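You operate a simulated robot arm through the tools that you are given. There is no shell and no other tool. Be economical: measure what you need, move in short steps, check, and stop when the job is done.

You run a simulated robot arm. Do the job below in one go: nothing can be reset, and whatever is moved stays where it is left.

TASK
Stand the clogged breather plug beside the felt wiper. It goes on the side that lies toward x -1.0, y +0.0 (a direction in the base frame), with about 3 cm between them.
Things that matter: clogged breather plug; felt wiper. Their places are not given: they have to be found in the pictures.

It is judged by the outcome, as a careful person would: the job done as asked, and still so three seconds after it is handed in. It fails if anything else is knocked over, pushed out of place, dropped, spilled or broken.

THE ROBOT
A 7-joint arm with a two-finger parallel gripper, fixed in place. Base frame: the origin is at the foot of the arm, x ahead of it, y to its left, z up; the work surface is at about z = 0. Readings come in m, rad, newtons and seconds.
With the tool pointing down near the work surface it reaches from about 0.22 to 0.58 m from the base axis. Its first joint turns from -1.152 to 1.152 rad. Payload 2.5 kg.
The TCP is the grasp point between the finger pads, 0.023 m short of the fingertips. In the tool frame z runs along the fingers and y along their closing line. Largest opening 0.094 m; finger width 0.038, thickness 0.01; the body of the gripper, 0.054 by 0.096 m, starts 0.039 m behind the TCP.
Orientation is told as [roll, pitch, yaw] about the base's x, y, z axes, in that order, counted from this pose: with the fingers straight down and closing along the base's y, the tool's x points along the base's -x, its y along +y and its z along -z.

THE INTERFACE
- The arm moves only by the tool send_rows. Its arguments are lists of equal length, an entry for each row: "translation": the shift along the tool's x, y, z in m, a list of three; "twist": the turn about the tool's z in rad; "jaw": the gripper command, from -1 (fully open) to 1 (shut), values between in proportion. In form: {"translation": [[tx, ty, tz], ...], "twist": [twist, ...], "jaw": [jaw, ...]}. A call has 1 to 8 rows; each row is the pose to reach, as a shift and turn from the pose commanded when the call began, along the tool's axes at that moment. Each row takes 0.2 s and may step no farther than 0.05 m and 0.15 rad from the row before; otherwise, or with a gripper value out of range, the whole call is refused. Where a pose cannot be reached the arm comes as near as it can. A force on the tool above 40 N (or 10 N above the force at the start of the call, whichever is more), or a blocked arm, ends the call early, and 0.2 s more pass. The fingers move at their own pace (about 0.108 m/s each) and stop on an object; they squeeze with about 27 N. The grip force told is the motor's: it shows also when the fingers shut on nothing. Time passes only in rows, and 0.2 s behind the last, so rows that repeat a pose let the fingers close. The reply holds the time, the measured pose of the TCP, the force on the tool along the base axes, the opening and the grip force, in the units named above and with some noise, and new pictures: "views" is both (left out), scene, wrist or none.
- Cameras (640 x 400 px; columns grow to the right, rows downward): "scene" is fixed at [0.1092, -0.3998, 0.5458]; the picture's right is [0.90, -0.44, 0.00], its down [-0.24, -0.49, -0.84] and it looks along [0.37, 0.75, -0.55] (base axes); focal length 362 px, centre (320, 200). "wrist" rides on the gripper at [-0.039, 0, -0.044] in the tool frame; the picture's right is [0.00, -1.00, 0.00], its down [0.97, 0.00, -0.24] and it looks along [0.24, 0.00, 0.97] (tool axes); focal length 218 px, centre (320, 200).
- point_at(camera, pixels): there is no depth. For up to 12 entries [column, row, z] of the newest picture of that camera ("zoom" is the newest enlarged one), the place [x, y] in the base frame at which the ray of that pixel passes the height z, good to about 0.002 m. It takes no simulated time.
- zoom(camera, box): a new picture of the part [left, top, right, bottom] of that camera's present view, enlarged. It takes no simulated time.
- hand_in(): hands the job in; it is judged then, once.

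Work in short steps. Measure before you move; look again where a grasp or a placing could have gone wrong, and mend it. You have 60 turns and 120 pictures in all, those below and enlarged ones among them. Open the gripper and draw the arm clear of the work before you hand the job in, unless the task says otherwise; then end with one line.

The tools are called after "Emit:" as a command line: name --argument value ..., lists and objects as JSON in quotes. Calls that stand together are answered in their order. send_rows: Moves the arm, as the interface text tells. Its arguments: {"type":"object","properties":{"translation":{"type":"array","items":{"type":"array","items":{"type":"number"}}},"twist":{"type":"array","items":{"type":"number"}},"jaw":{"type":"array","items":{"type":"number"}},"views":{"type":"string","enum":["both","scene","wrist","none"]}},"required":["translation","twist","jaw"]} The other tools are called the same way: point_at (camera, pixels) gives the place at which the rays of pixels pass given heights; zoom (camera, box) takes an enlarged picture of a part of a camera's view; hand_in () hands the job in.

At the start:

```text
t: 0.0
tcp_pos: [0.4289, 0.0721, 0.2892]
ee_rot: [0.0, 0.001, 0.001]
contact_force: [0.4, 0.9, -0.5]
width: 0.0942
finger_force: 0.0
```

scene: 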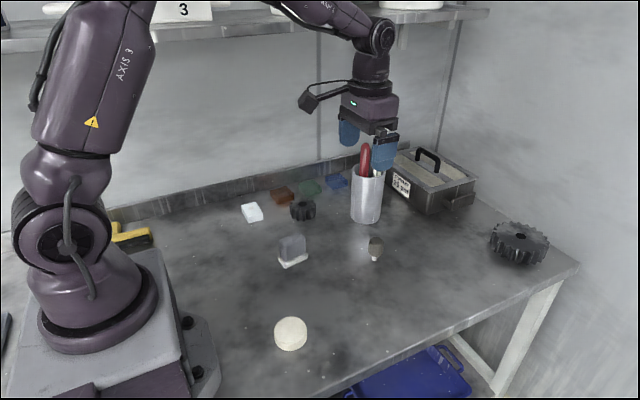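
wrist: 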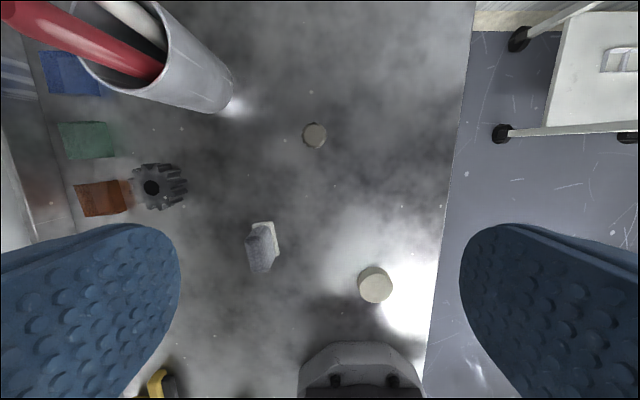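

The scene shows several small objects near (292,250), (375,248), (290,333), (252,212). I enlarge them to identify the plug and the wiper.

Emit:
zoom --camera "scene" --box '[230, 170, 410, 282]'

Emit:
zoom --camera "wrist" --box '[220, 100, 420, 320]'

Emit:
zoom --camera "scene" --box '[250, 290, 350, 370]'

```text
3.56 times, centred on (320, 226) of scene
```

zoom: 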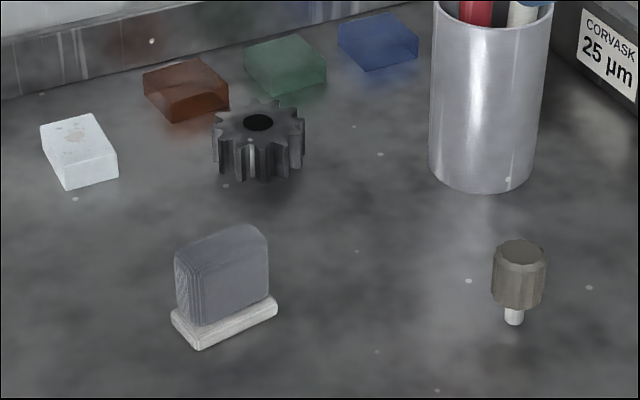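

```text
1.82 times, centred on (320, 210) of wrist
```

zoom: 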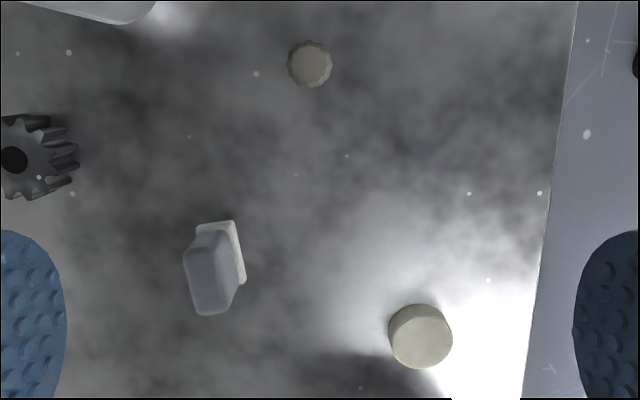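

```text
5.00 times, centred on (300, 330) of scene
```

zoom: 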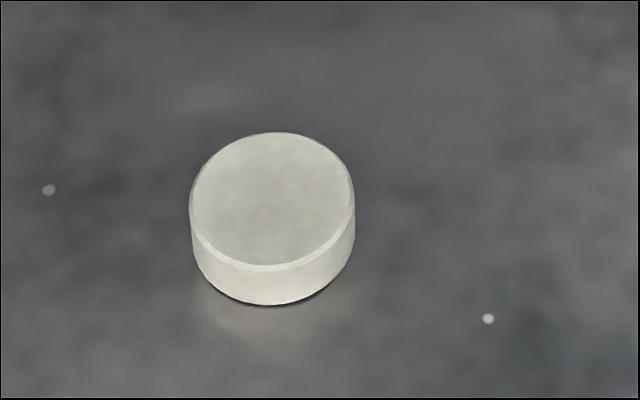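

The brownish ribbed cap on a white stem looks like the plug, and the grey block on a pale pad looks like the wiper. I'll look closer at both, and at the rest of the bench, to be sure.

Emit:
zoom --camera "scene" --box '[265, 225, 325, 275]'

Emit:
zoom --camera "scene" --box '[355, 225, 400, 270]'

Emit:
point_at --camera "scene" --pixels '[[374, 260, 0], [376, 242, 0.03], [278, 259, 0], [286, 268, 0], [308, 256, 0], [290, 348, 0]]'

Emit:
point_at --camera "wrist" --pixels '[[314, 135, 0.03], [264, 223, 0.0], [274, 222, 0], [279, 254, 0], [251, 224, 0], [375, 284, 0.02]]'

```text
8.00 times, centred on (295, 250) of scene
```

zoom: 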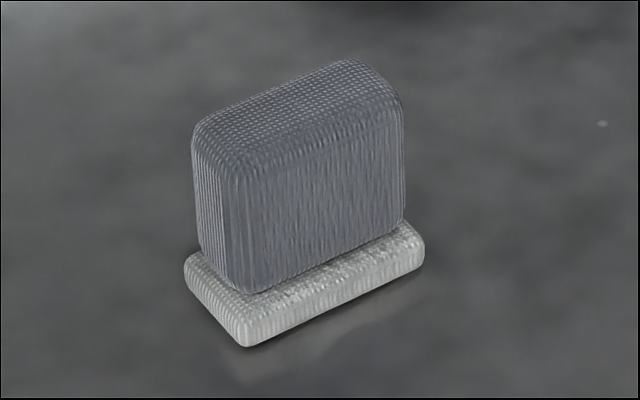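

```text
8.89 times, centred on (378, 248) of scene
```

zoom: 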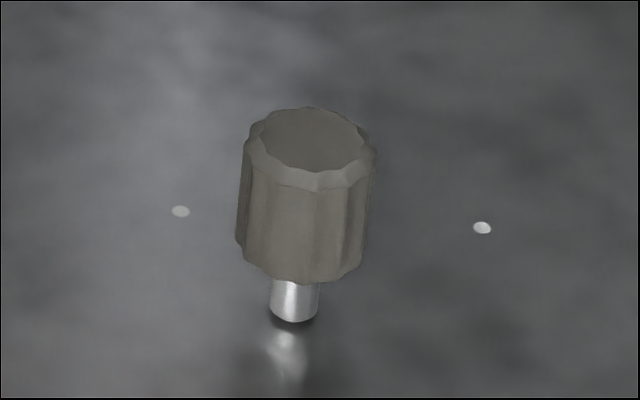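

```text
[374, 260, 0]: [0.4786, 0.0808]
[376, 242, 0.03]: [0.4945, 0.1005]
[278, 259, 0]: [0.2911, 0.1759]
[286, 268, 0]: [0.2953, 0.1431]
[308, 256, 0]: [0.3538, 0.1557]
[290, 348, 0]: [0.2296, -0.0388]
```

```text
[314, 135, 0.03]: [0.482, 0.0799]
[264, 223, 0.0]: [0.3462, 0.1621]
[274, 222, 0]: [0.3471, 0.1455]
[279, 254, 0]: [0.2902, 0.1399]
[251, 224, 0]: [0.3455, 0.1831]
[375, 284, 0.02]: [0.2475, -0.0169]
```

The plug (0.032 m head, about 0.05 m tall, standing on its stem) is at about (0.480, 0.079). The wiper is at about (0.32, 0.158), with its -x end near 0.288. Next I measure the cup near (366,220) for clearance around the plug.

Emit:
point_at --camera "scene" --pixels '[[352, 216, 0], [366, 223, 0], [380, 217, 0], [366, 176, 0.1], [366, 150, 0.16]]'

Emit:
point_at --camera "wrist" --pixels '[[314, 135, 0.05], [314, 135, 0.0], [234, 95, 0], [220, 112, 0], [165, 60, 0.1], [277, 254, 0.008], [272, 222, 0.008]]'

Emit:
zoom --camera "scene" --box '[300, 90, 420, 230]'

```text
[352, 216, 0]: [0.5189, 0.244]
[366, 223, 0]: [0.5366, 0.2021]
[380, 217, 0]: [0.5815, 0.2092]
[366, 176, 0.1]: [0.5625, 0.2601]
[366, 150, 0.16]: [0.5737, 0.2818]
```

```text
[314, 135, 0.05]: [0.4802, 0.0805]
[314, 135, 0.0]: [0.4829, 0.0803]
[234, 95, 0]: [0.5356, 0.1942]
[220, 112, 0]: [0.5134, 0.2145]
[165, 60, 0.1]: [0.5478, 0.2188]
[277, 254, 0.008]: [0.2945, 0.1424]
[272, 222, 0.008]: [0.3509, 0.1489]
```

```text
2.86 times, centred on (360, 160) of scene
```

zoom: 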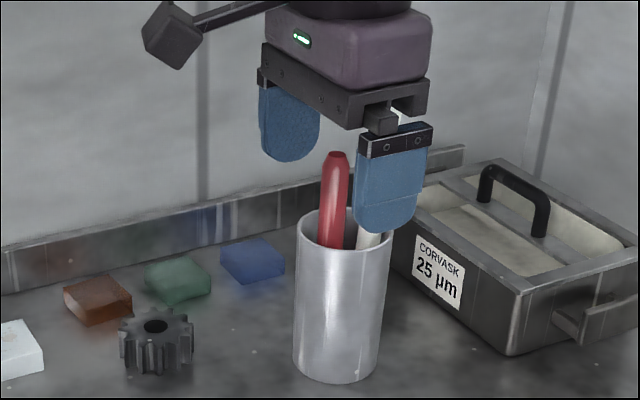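

The cup is centred near (0.55, 0.23), well clear. I move above the plug at z≈0.10 with the jaw opened to about 0.066 m.

Emit:
send_rows --translation '[[-0.025, 0.004, 0.03], [-0.051, 0.008, 0.065], [-0.051, 0.008, 0.11], [-0.051, 0.008, 0.155], [-0.051, 0.008, 0.185]]' --twist '[0, 0, 0, 0, 0]' --jaw '[-0.4, -0.4, -0.4, -0.4, -0.4]'

```text
t: 1.2
tcp_pos: [0.4795, 0.0805, 0.1043]
ee_rot: [0.0, -0.001, 0.0]
contact_force: [0.3, -0.5, -0.5]
width: 0.0659
finger_force: 0.0
```

scene: 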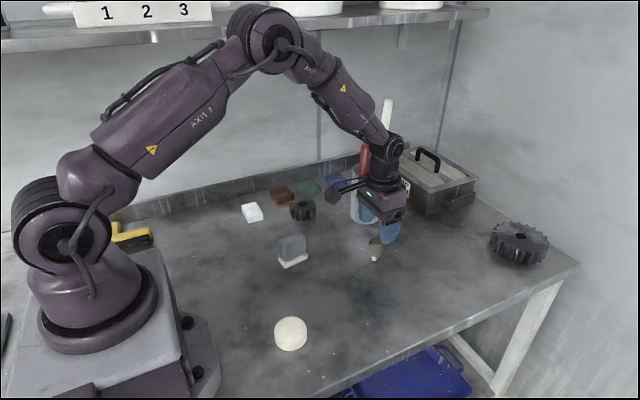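
wrist: 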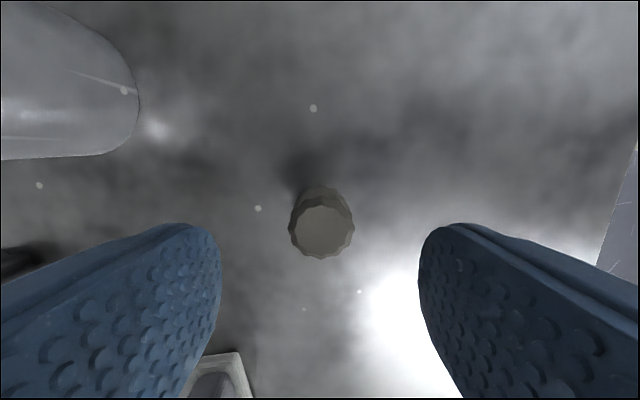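

The plug head's top is at (321,230) in the wrist view. I check its exact place and the wiper's visible far corner.

Emit:
point_at --camera "wrist" --pixels '[[321, 229, 0.05], [289, 229, 0.05], [353, 229, 0.05], [238, 353, 0.008]]'

Emit:
point_at --camera "scene" --pixels '[[285.6, 268.0, 0], [307.8, 258.5, 0], [278.2, 259.5, 0]]'

```text
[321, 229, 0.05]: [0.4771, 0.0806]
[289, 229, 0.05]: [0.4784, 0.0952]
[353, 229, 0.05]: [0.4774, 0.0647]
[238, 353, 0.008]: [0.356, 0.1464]
```

```text
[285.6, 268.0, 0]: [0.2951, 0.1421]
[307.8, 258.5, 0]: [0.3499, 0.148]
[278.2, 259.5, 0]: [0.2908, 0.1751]
```

The plug axis is at (0.4775, 0.0805) with a 0.031 m head. I descend to z≈0.036 and close.

Emit:
send_rows --translation '[[0.002, 0, 0.035], [0.002, 0, 0.06], [0.002, 0, 0.0685], [0.002, 0, 0.0685], [0.002, 0, 0.0685], [0.002, 0, 0.0685]]' --twist '[0, 0, 0, 0, 0, 0]' --jaw '[-0.4, -0.4, -0.4, 1, 1, 1]'

```text
t: 2.6
tcp_pos: [0.4786, 0.0811, 0.0358]
ee_rot: [0.0, 0.001, 0.001]
contact_force: [0.4, -0.1, 0.5]
width: 0.031
finger_force: 27.3
```

scene: 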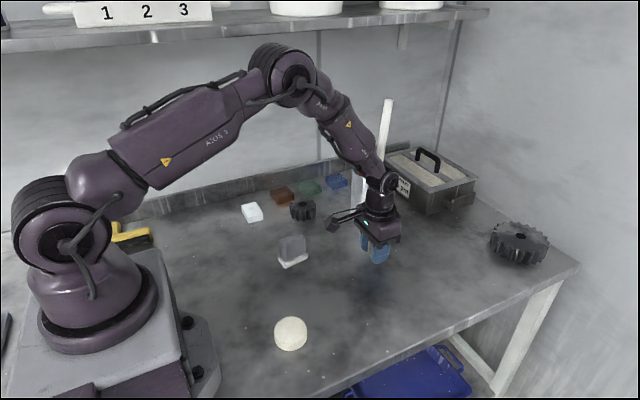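
wrist: 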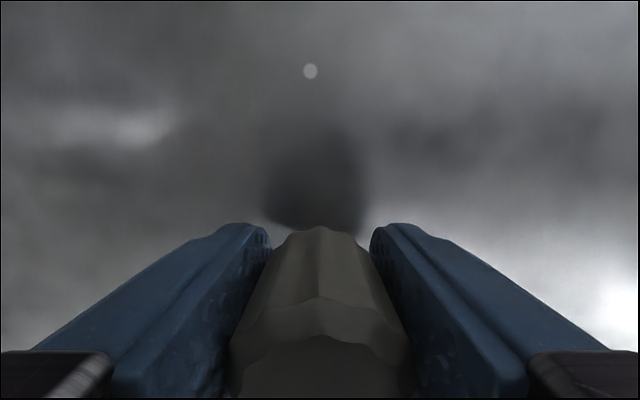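

The grip is firm at 0.031 m. I lift 0.10 m and start carrying toward the target (0.247, 0.160).

Emit:
send_rows --translation '[[0, 0, -0.03], [0, 0, -0.07], [0.0, 0, -0.1], [0.045, 0.015, -0.1], [0.09, 0.031, -0.1], [0.135, 0.047, -0.1], [0.18, 0.062, -0.1], [0.2, 0.069, -0.1]]' --twist '[0, 0, 0, 0, 0, 0, 0, 0]' --jaw '[1, 1, 1, 1, 1, 1, 1, 1]'

```text
t: 4.4
tcp_pos: [0.2769, 0.1467, 0.1356]
ee_rot: [-0.001, -0.001, -0.002]
contact_force: [0.7, -0.1, -0.5]
width: 0.0308
finger_force: 27.3
```

scene: 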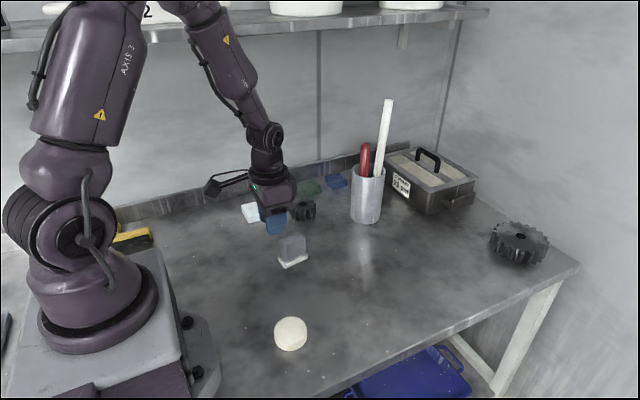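
wrist: 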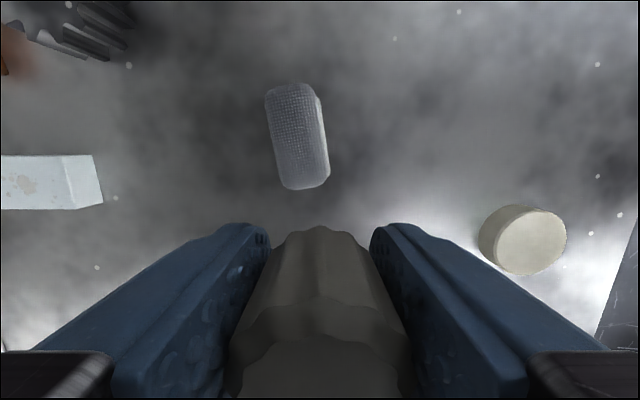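

I check the wiper's top (297,137), its near edge, and the white block's edge (100,180) against the target.

Emit:
point_at --camera "wrist" --pixels '[[297, 137, 0.05], [287, 188, 0.05], [328, 180, 0.05], [100, 204, 0.0], [75, 209, 0.02], [506, 270, 0.02]]'

```text
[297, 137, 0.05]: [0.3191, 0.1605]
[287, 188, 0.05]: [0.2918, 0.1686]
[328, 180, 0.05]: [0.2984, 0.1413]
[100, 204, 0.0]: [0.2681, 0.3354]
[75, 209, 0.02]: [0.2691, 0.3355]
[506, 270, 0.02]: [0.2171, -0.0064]
```

The wiper centre is confirmed at (0.320, 0.161). I finish the shift to (0.247, 0.160) and lower to just above the surface.

Emit:
send_rows --translation '[[0.015, 0.007, 0], [0.03, 0.0133, 0], [0.03, 0.0133, 0.04], [0.03, 0.0133, 0.075], [0.03, 0.0133, 0.09], [0.03, 0.0133, 0.095]]' --twist '[0, 0, 0, 0, 0, 0]' --jaw '[1, 1, 1, 1, 1, 1]'

```text
t: 5.8
tcp_pos: [0.2493, 0.1617, 0.0379]
ee_rot: [0.0, 0.0, 0.001]
contact_force: [0.2, 0.5, 0.0]
width: 0.0308
finger_force: 27.0
```

scene: 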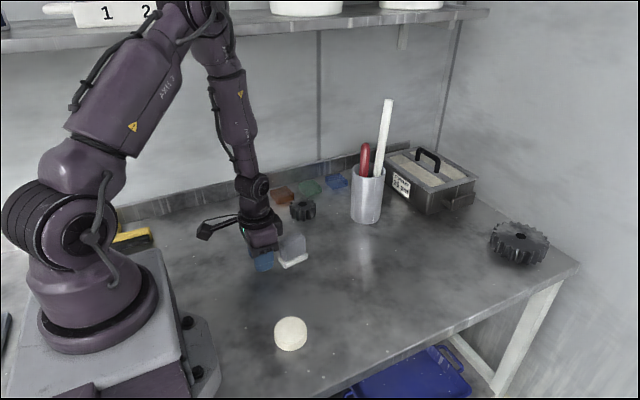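
wrist: 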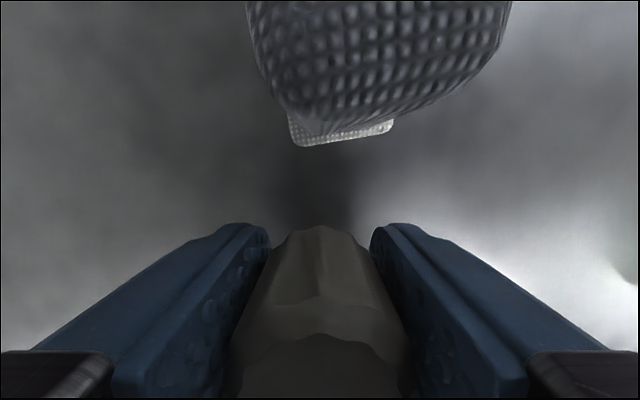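

No contact yet. I measure the wiper's near base edge at (292–392, 145/130) to confirm the gap.

Emit:
point_at --camera "wrist" --pixels '[[297, 146, 0.004], [392, 130, 0.004], [340, 140, 0.004]]'

Emit:
send_rows --translation '[[0, 0, 0.001], [0, 0, 0.001]]' --twist '[0, 0]' --jaw '[1, 1]' --views "none"

```text
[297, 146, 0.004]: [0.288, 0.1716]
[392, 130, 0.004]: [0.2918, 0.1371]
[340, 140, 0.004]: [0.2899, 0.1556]
```

```text
t: 6.4
tcp_pos: [0.2496, 0.1627, 0.0388]
ee_rot: [0.0, 0.0, -0.002]
contact_force: [-0.5, -0.2, -0.9]
width: 0.0309
finger_force: 26.4
```

The near edge is at about 0.290, so the gap would be about 2.6 cm. I shift 3 mm further toward -x, 1.5 mm in -y, then lower gently until there is contact force.

Emit:
send_rows --translation '[[0.003, -0.0015, 0], [0.003, -0.0015, 0.001], [0.003, -0.0015, 0.0015]]' --twist '[0, 0, 0]' --jaw '[1, 1, 1]' --views "none"

Emit:
send_rows --translation '[[0, 0, 0.0007], [0, 0, 0.0007]]' --twist '[0, 0]' --jaw '[1, 1]' --views "scene"

```text
t: 7.2
tcp_pos: [0.2451, 0.1613, 0.0379]
ee_rot: [0.0, 0.0, 0.001]
contact_force: [0.4, 0.4, 0.2]
width: 0.0307
finger_force: 27.3
```

```text
t: 7.8
tcp_pos: [0.2446, 0.1611, 0.0368]
ee_rot: [0.0, 0.0, -0.002]
contact_force: [0.1, -0.3, 0.3]
width: 0.0308
finger_force: 26.6
```

scene: 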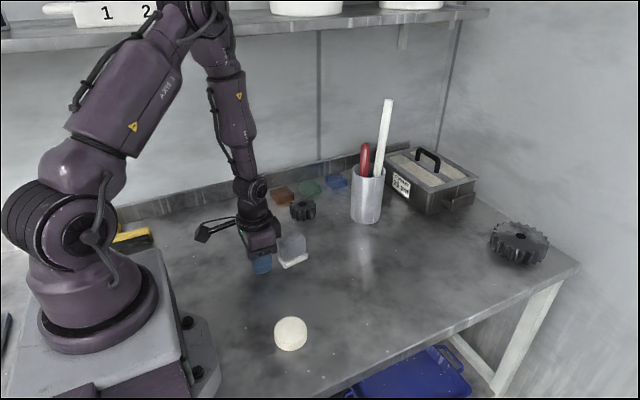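

There is still no contact force, so I lower another half millimetre at a time.

Emit:
send_rows --translation '[[0, 0, 0.0005], [0, 0, 0.0007]]' --twist '[0, 0]' --jaw '[1, 1]' --views "none"

```text
t: 8.4
tcp_pos: [0.2462, 0.1609, 0.0366]
ee_rot: [-0.001, 0.0, -0.001]
contact_force: [0.5, -0.1, 0.2]
width: 0.0309
finger_force: 27.5
```

Emit:
send_rows --translation '[[0, 0, 0.0004], [0, 0, 0.0007]]' --twist '[0, 0]' --jaw '[1, 1]' --views "none"

Emit:
zoom --camera "scene" --box '[230, 220, 326, 280]'

```text
t: 9.0
tcp_pos: [0.2456, 0.1611, 0.0367]
ee_rot: [0.001, 0.0, 0.001]
contact_force: [-0.1, -0.2, -0.5]
width: 0.0306
finger_force: 27.2
```

```text
6.67 times, centred on (278, 250) of scene
```

zoom: 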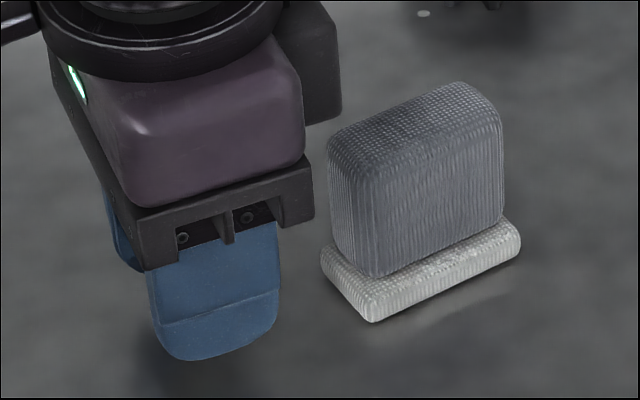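

Summing the commands, the plug is still about 0.4 mm above its original grasp height. I lower that much.

Emit:
send_rows --translation '[[0, 0, 0.0003], [0, 0, 0.0005], [0, 0, 0.0005]]' --twist '[0, 0, 0]' --jaw '[1, 1, 1]' --views "none"

```text
t: 9.8
tcp_pos: [0.2454, 0.1603, 0.0345]
ee_rot: [0.001, 0.0, -0.001]
contact_force: [0.2, -1.7, 6.5]
width: 0.0308
finger_force: 27.0
```

A contact force of 6.5 N shows the stem is on the surface. I open slowly to about 0.06 m.

Emit:
send_rows --translation '[[0, 0, -0.0002], [0, 0, -0.0002], [0, 0, -0.0002], [0, 0, -0.0002], [0, 0, -0.0002], [0, 0, -0.0002]]' --twist '[0, 0, 0, 0, 0, 0]' --jaw '[0.3, 0.25, 0.15, 0.0, -0.2, -0.3]'

```text
t: 11.2
tcp_pos: [0.2446, 0.1622, 0.0343]
ee_rot: [0.001, 0.001, 0.0]
contact_force: [0.2, 0.7, 0.2]
width: 0.0612
finger_force: 0.0
```

scene: 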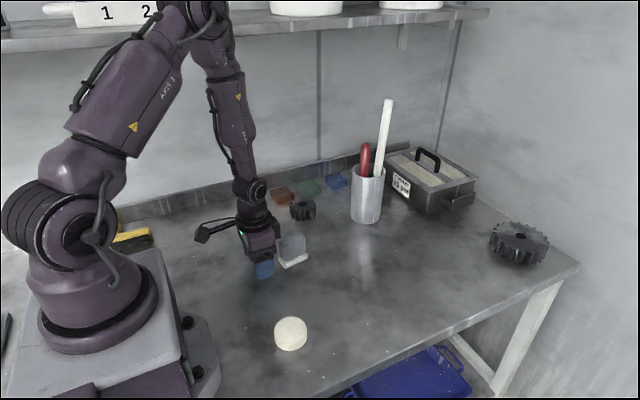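
wrist: 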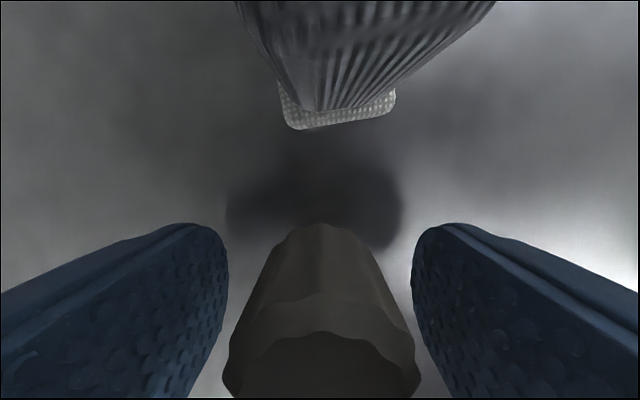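

The plug stands free between the open fingers. I lift straight up and then move forward (+x) high above the wiper for a clear view.

Emit:
send_rows --translation '[[0, 0, -0.02], [0, 0, -0.06], [0, 0, -0.1], [0, 0, -0.145], [0, 0, -0.19], [-0.04, 0, -0.2], [-0.08, 0, -0.21], [-0.12, 0, -0.21]]' --twist '[0, 0, 0, 0, 0, 0, 0, 0]' --jaw '[-0.3, -0.3, -0.3, -0.3, -0.3, -0.3, -0.3, -0.3]'

Emit:
zoom --camera "scene" --box '[230, 220, 326, 280]'

```text
t: 13.0
tcp_pos: [0.3644, 0.162, 0.2475]
ee_rot: [0.0, 0.002, 0.001]
contact_force: [-0.2, 0.3, 0.0]
width: 0.0612
finger_force: 0.0
```

scene: 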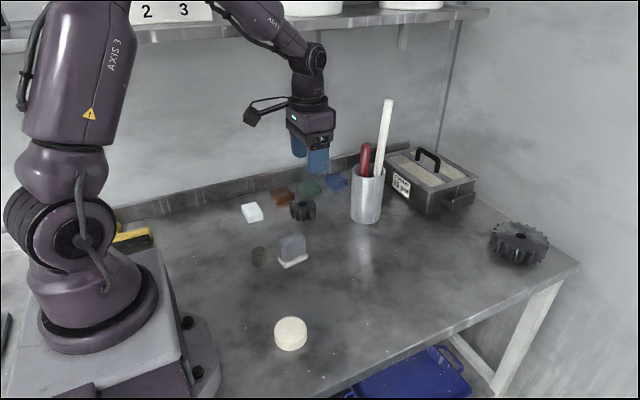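
wrist: 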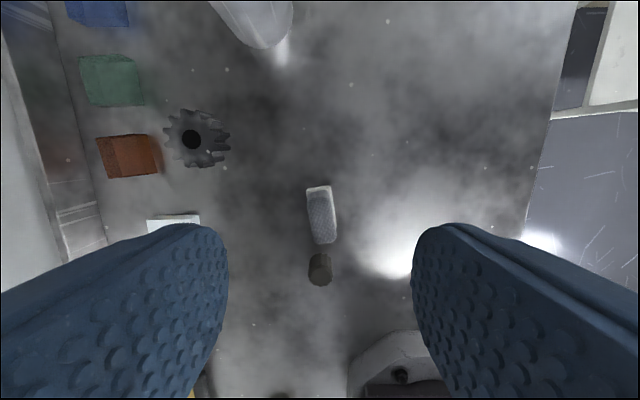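

```text
6.67 times, centred on (278, 250) of scene
```

zoom: 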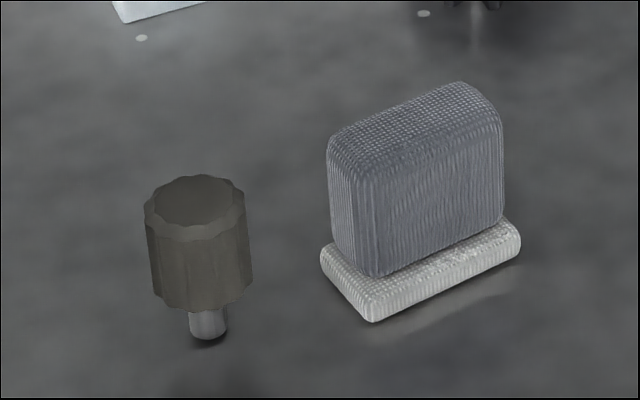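

The plug stands upright on its stem at about (0.245, 0.161). The gap to the wiper is about 3 cm on its -x side, nothing else has moved, and the arm is clear, so I hand in.

Emit:
hand_in

```text
The job is handed in.
```

The breather plug now stands upright on its stem about 3 cm from the felt wiper, on its -x side; nothing else was moved, and the arm is clear with the gripper open.
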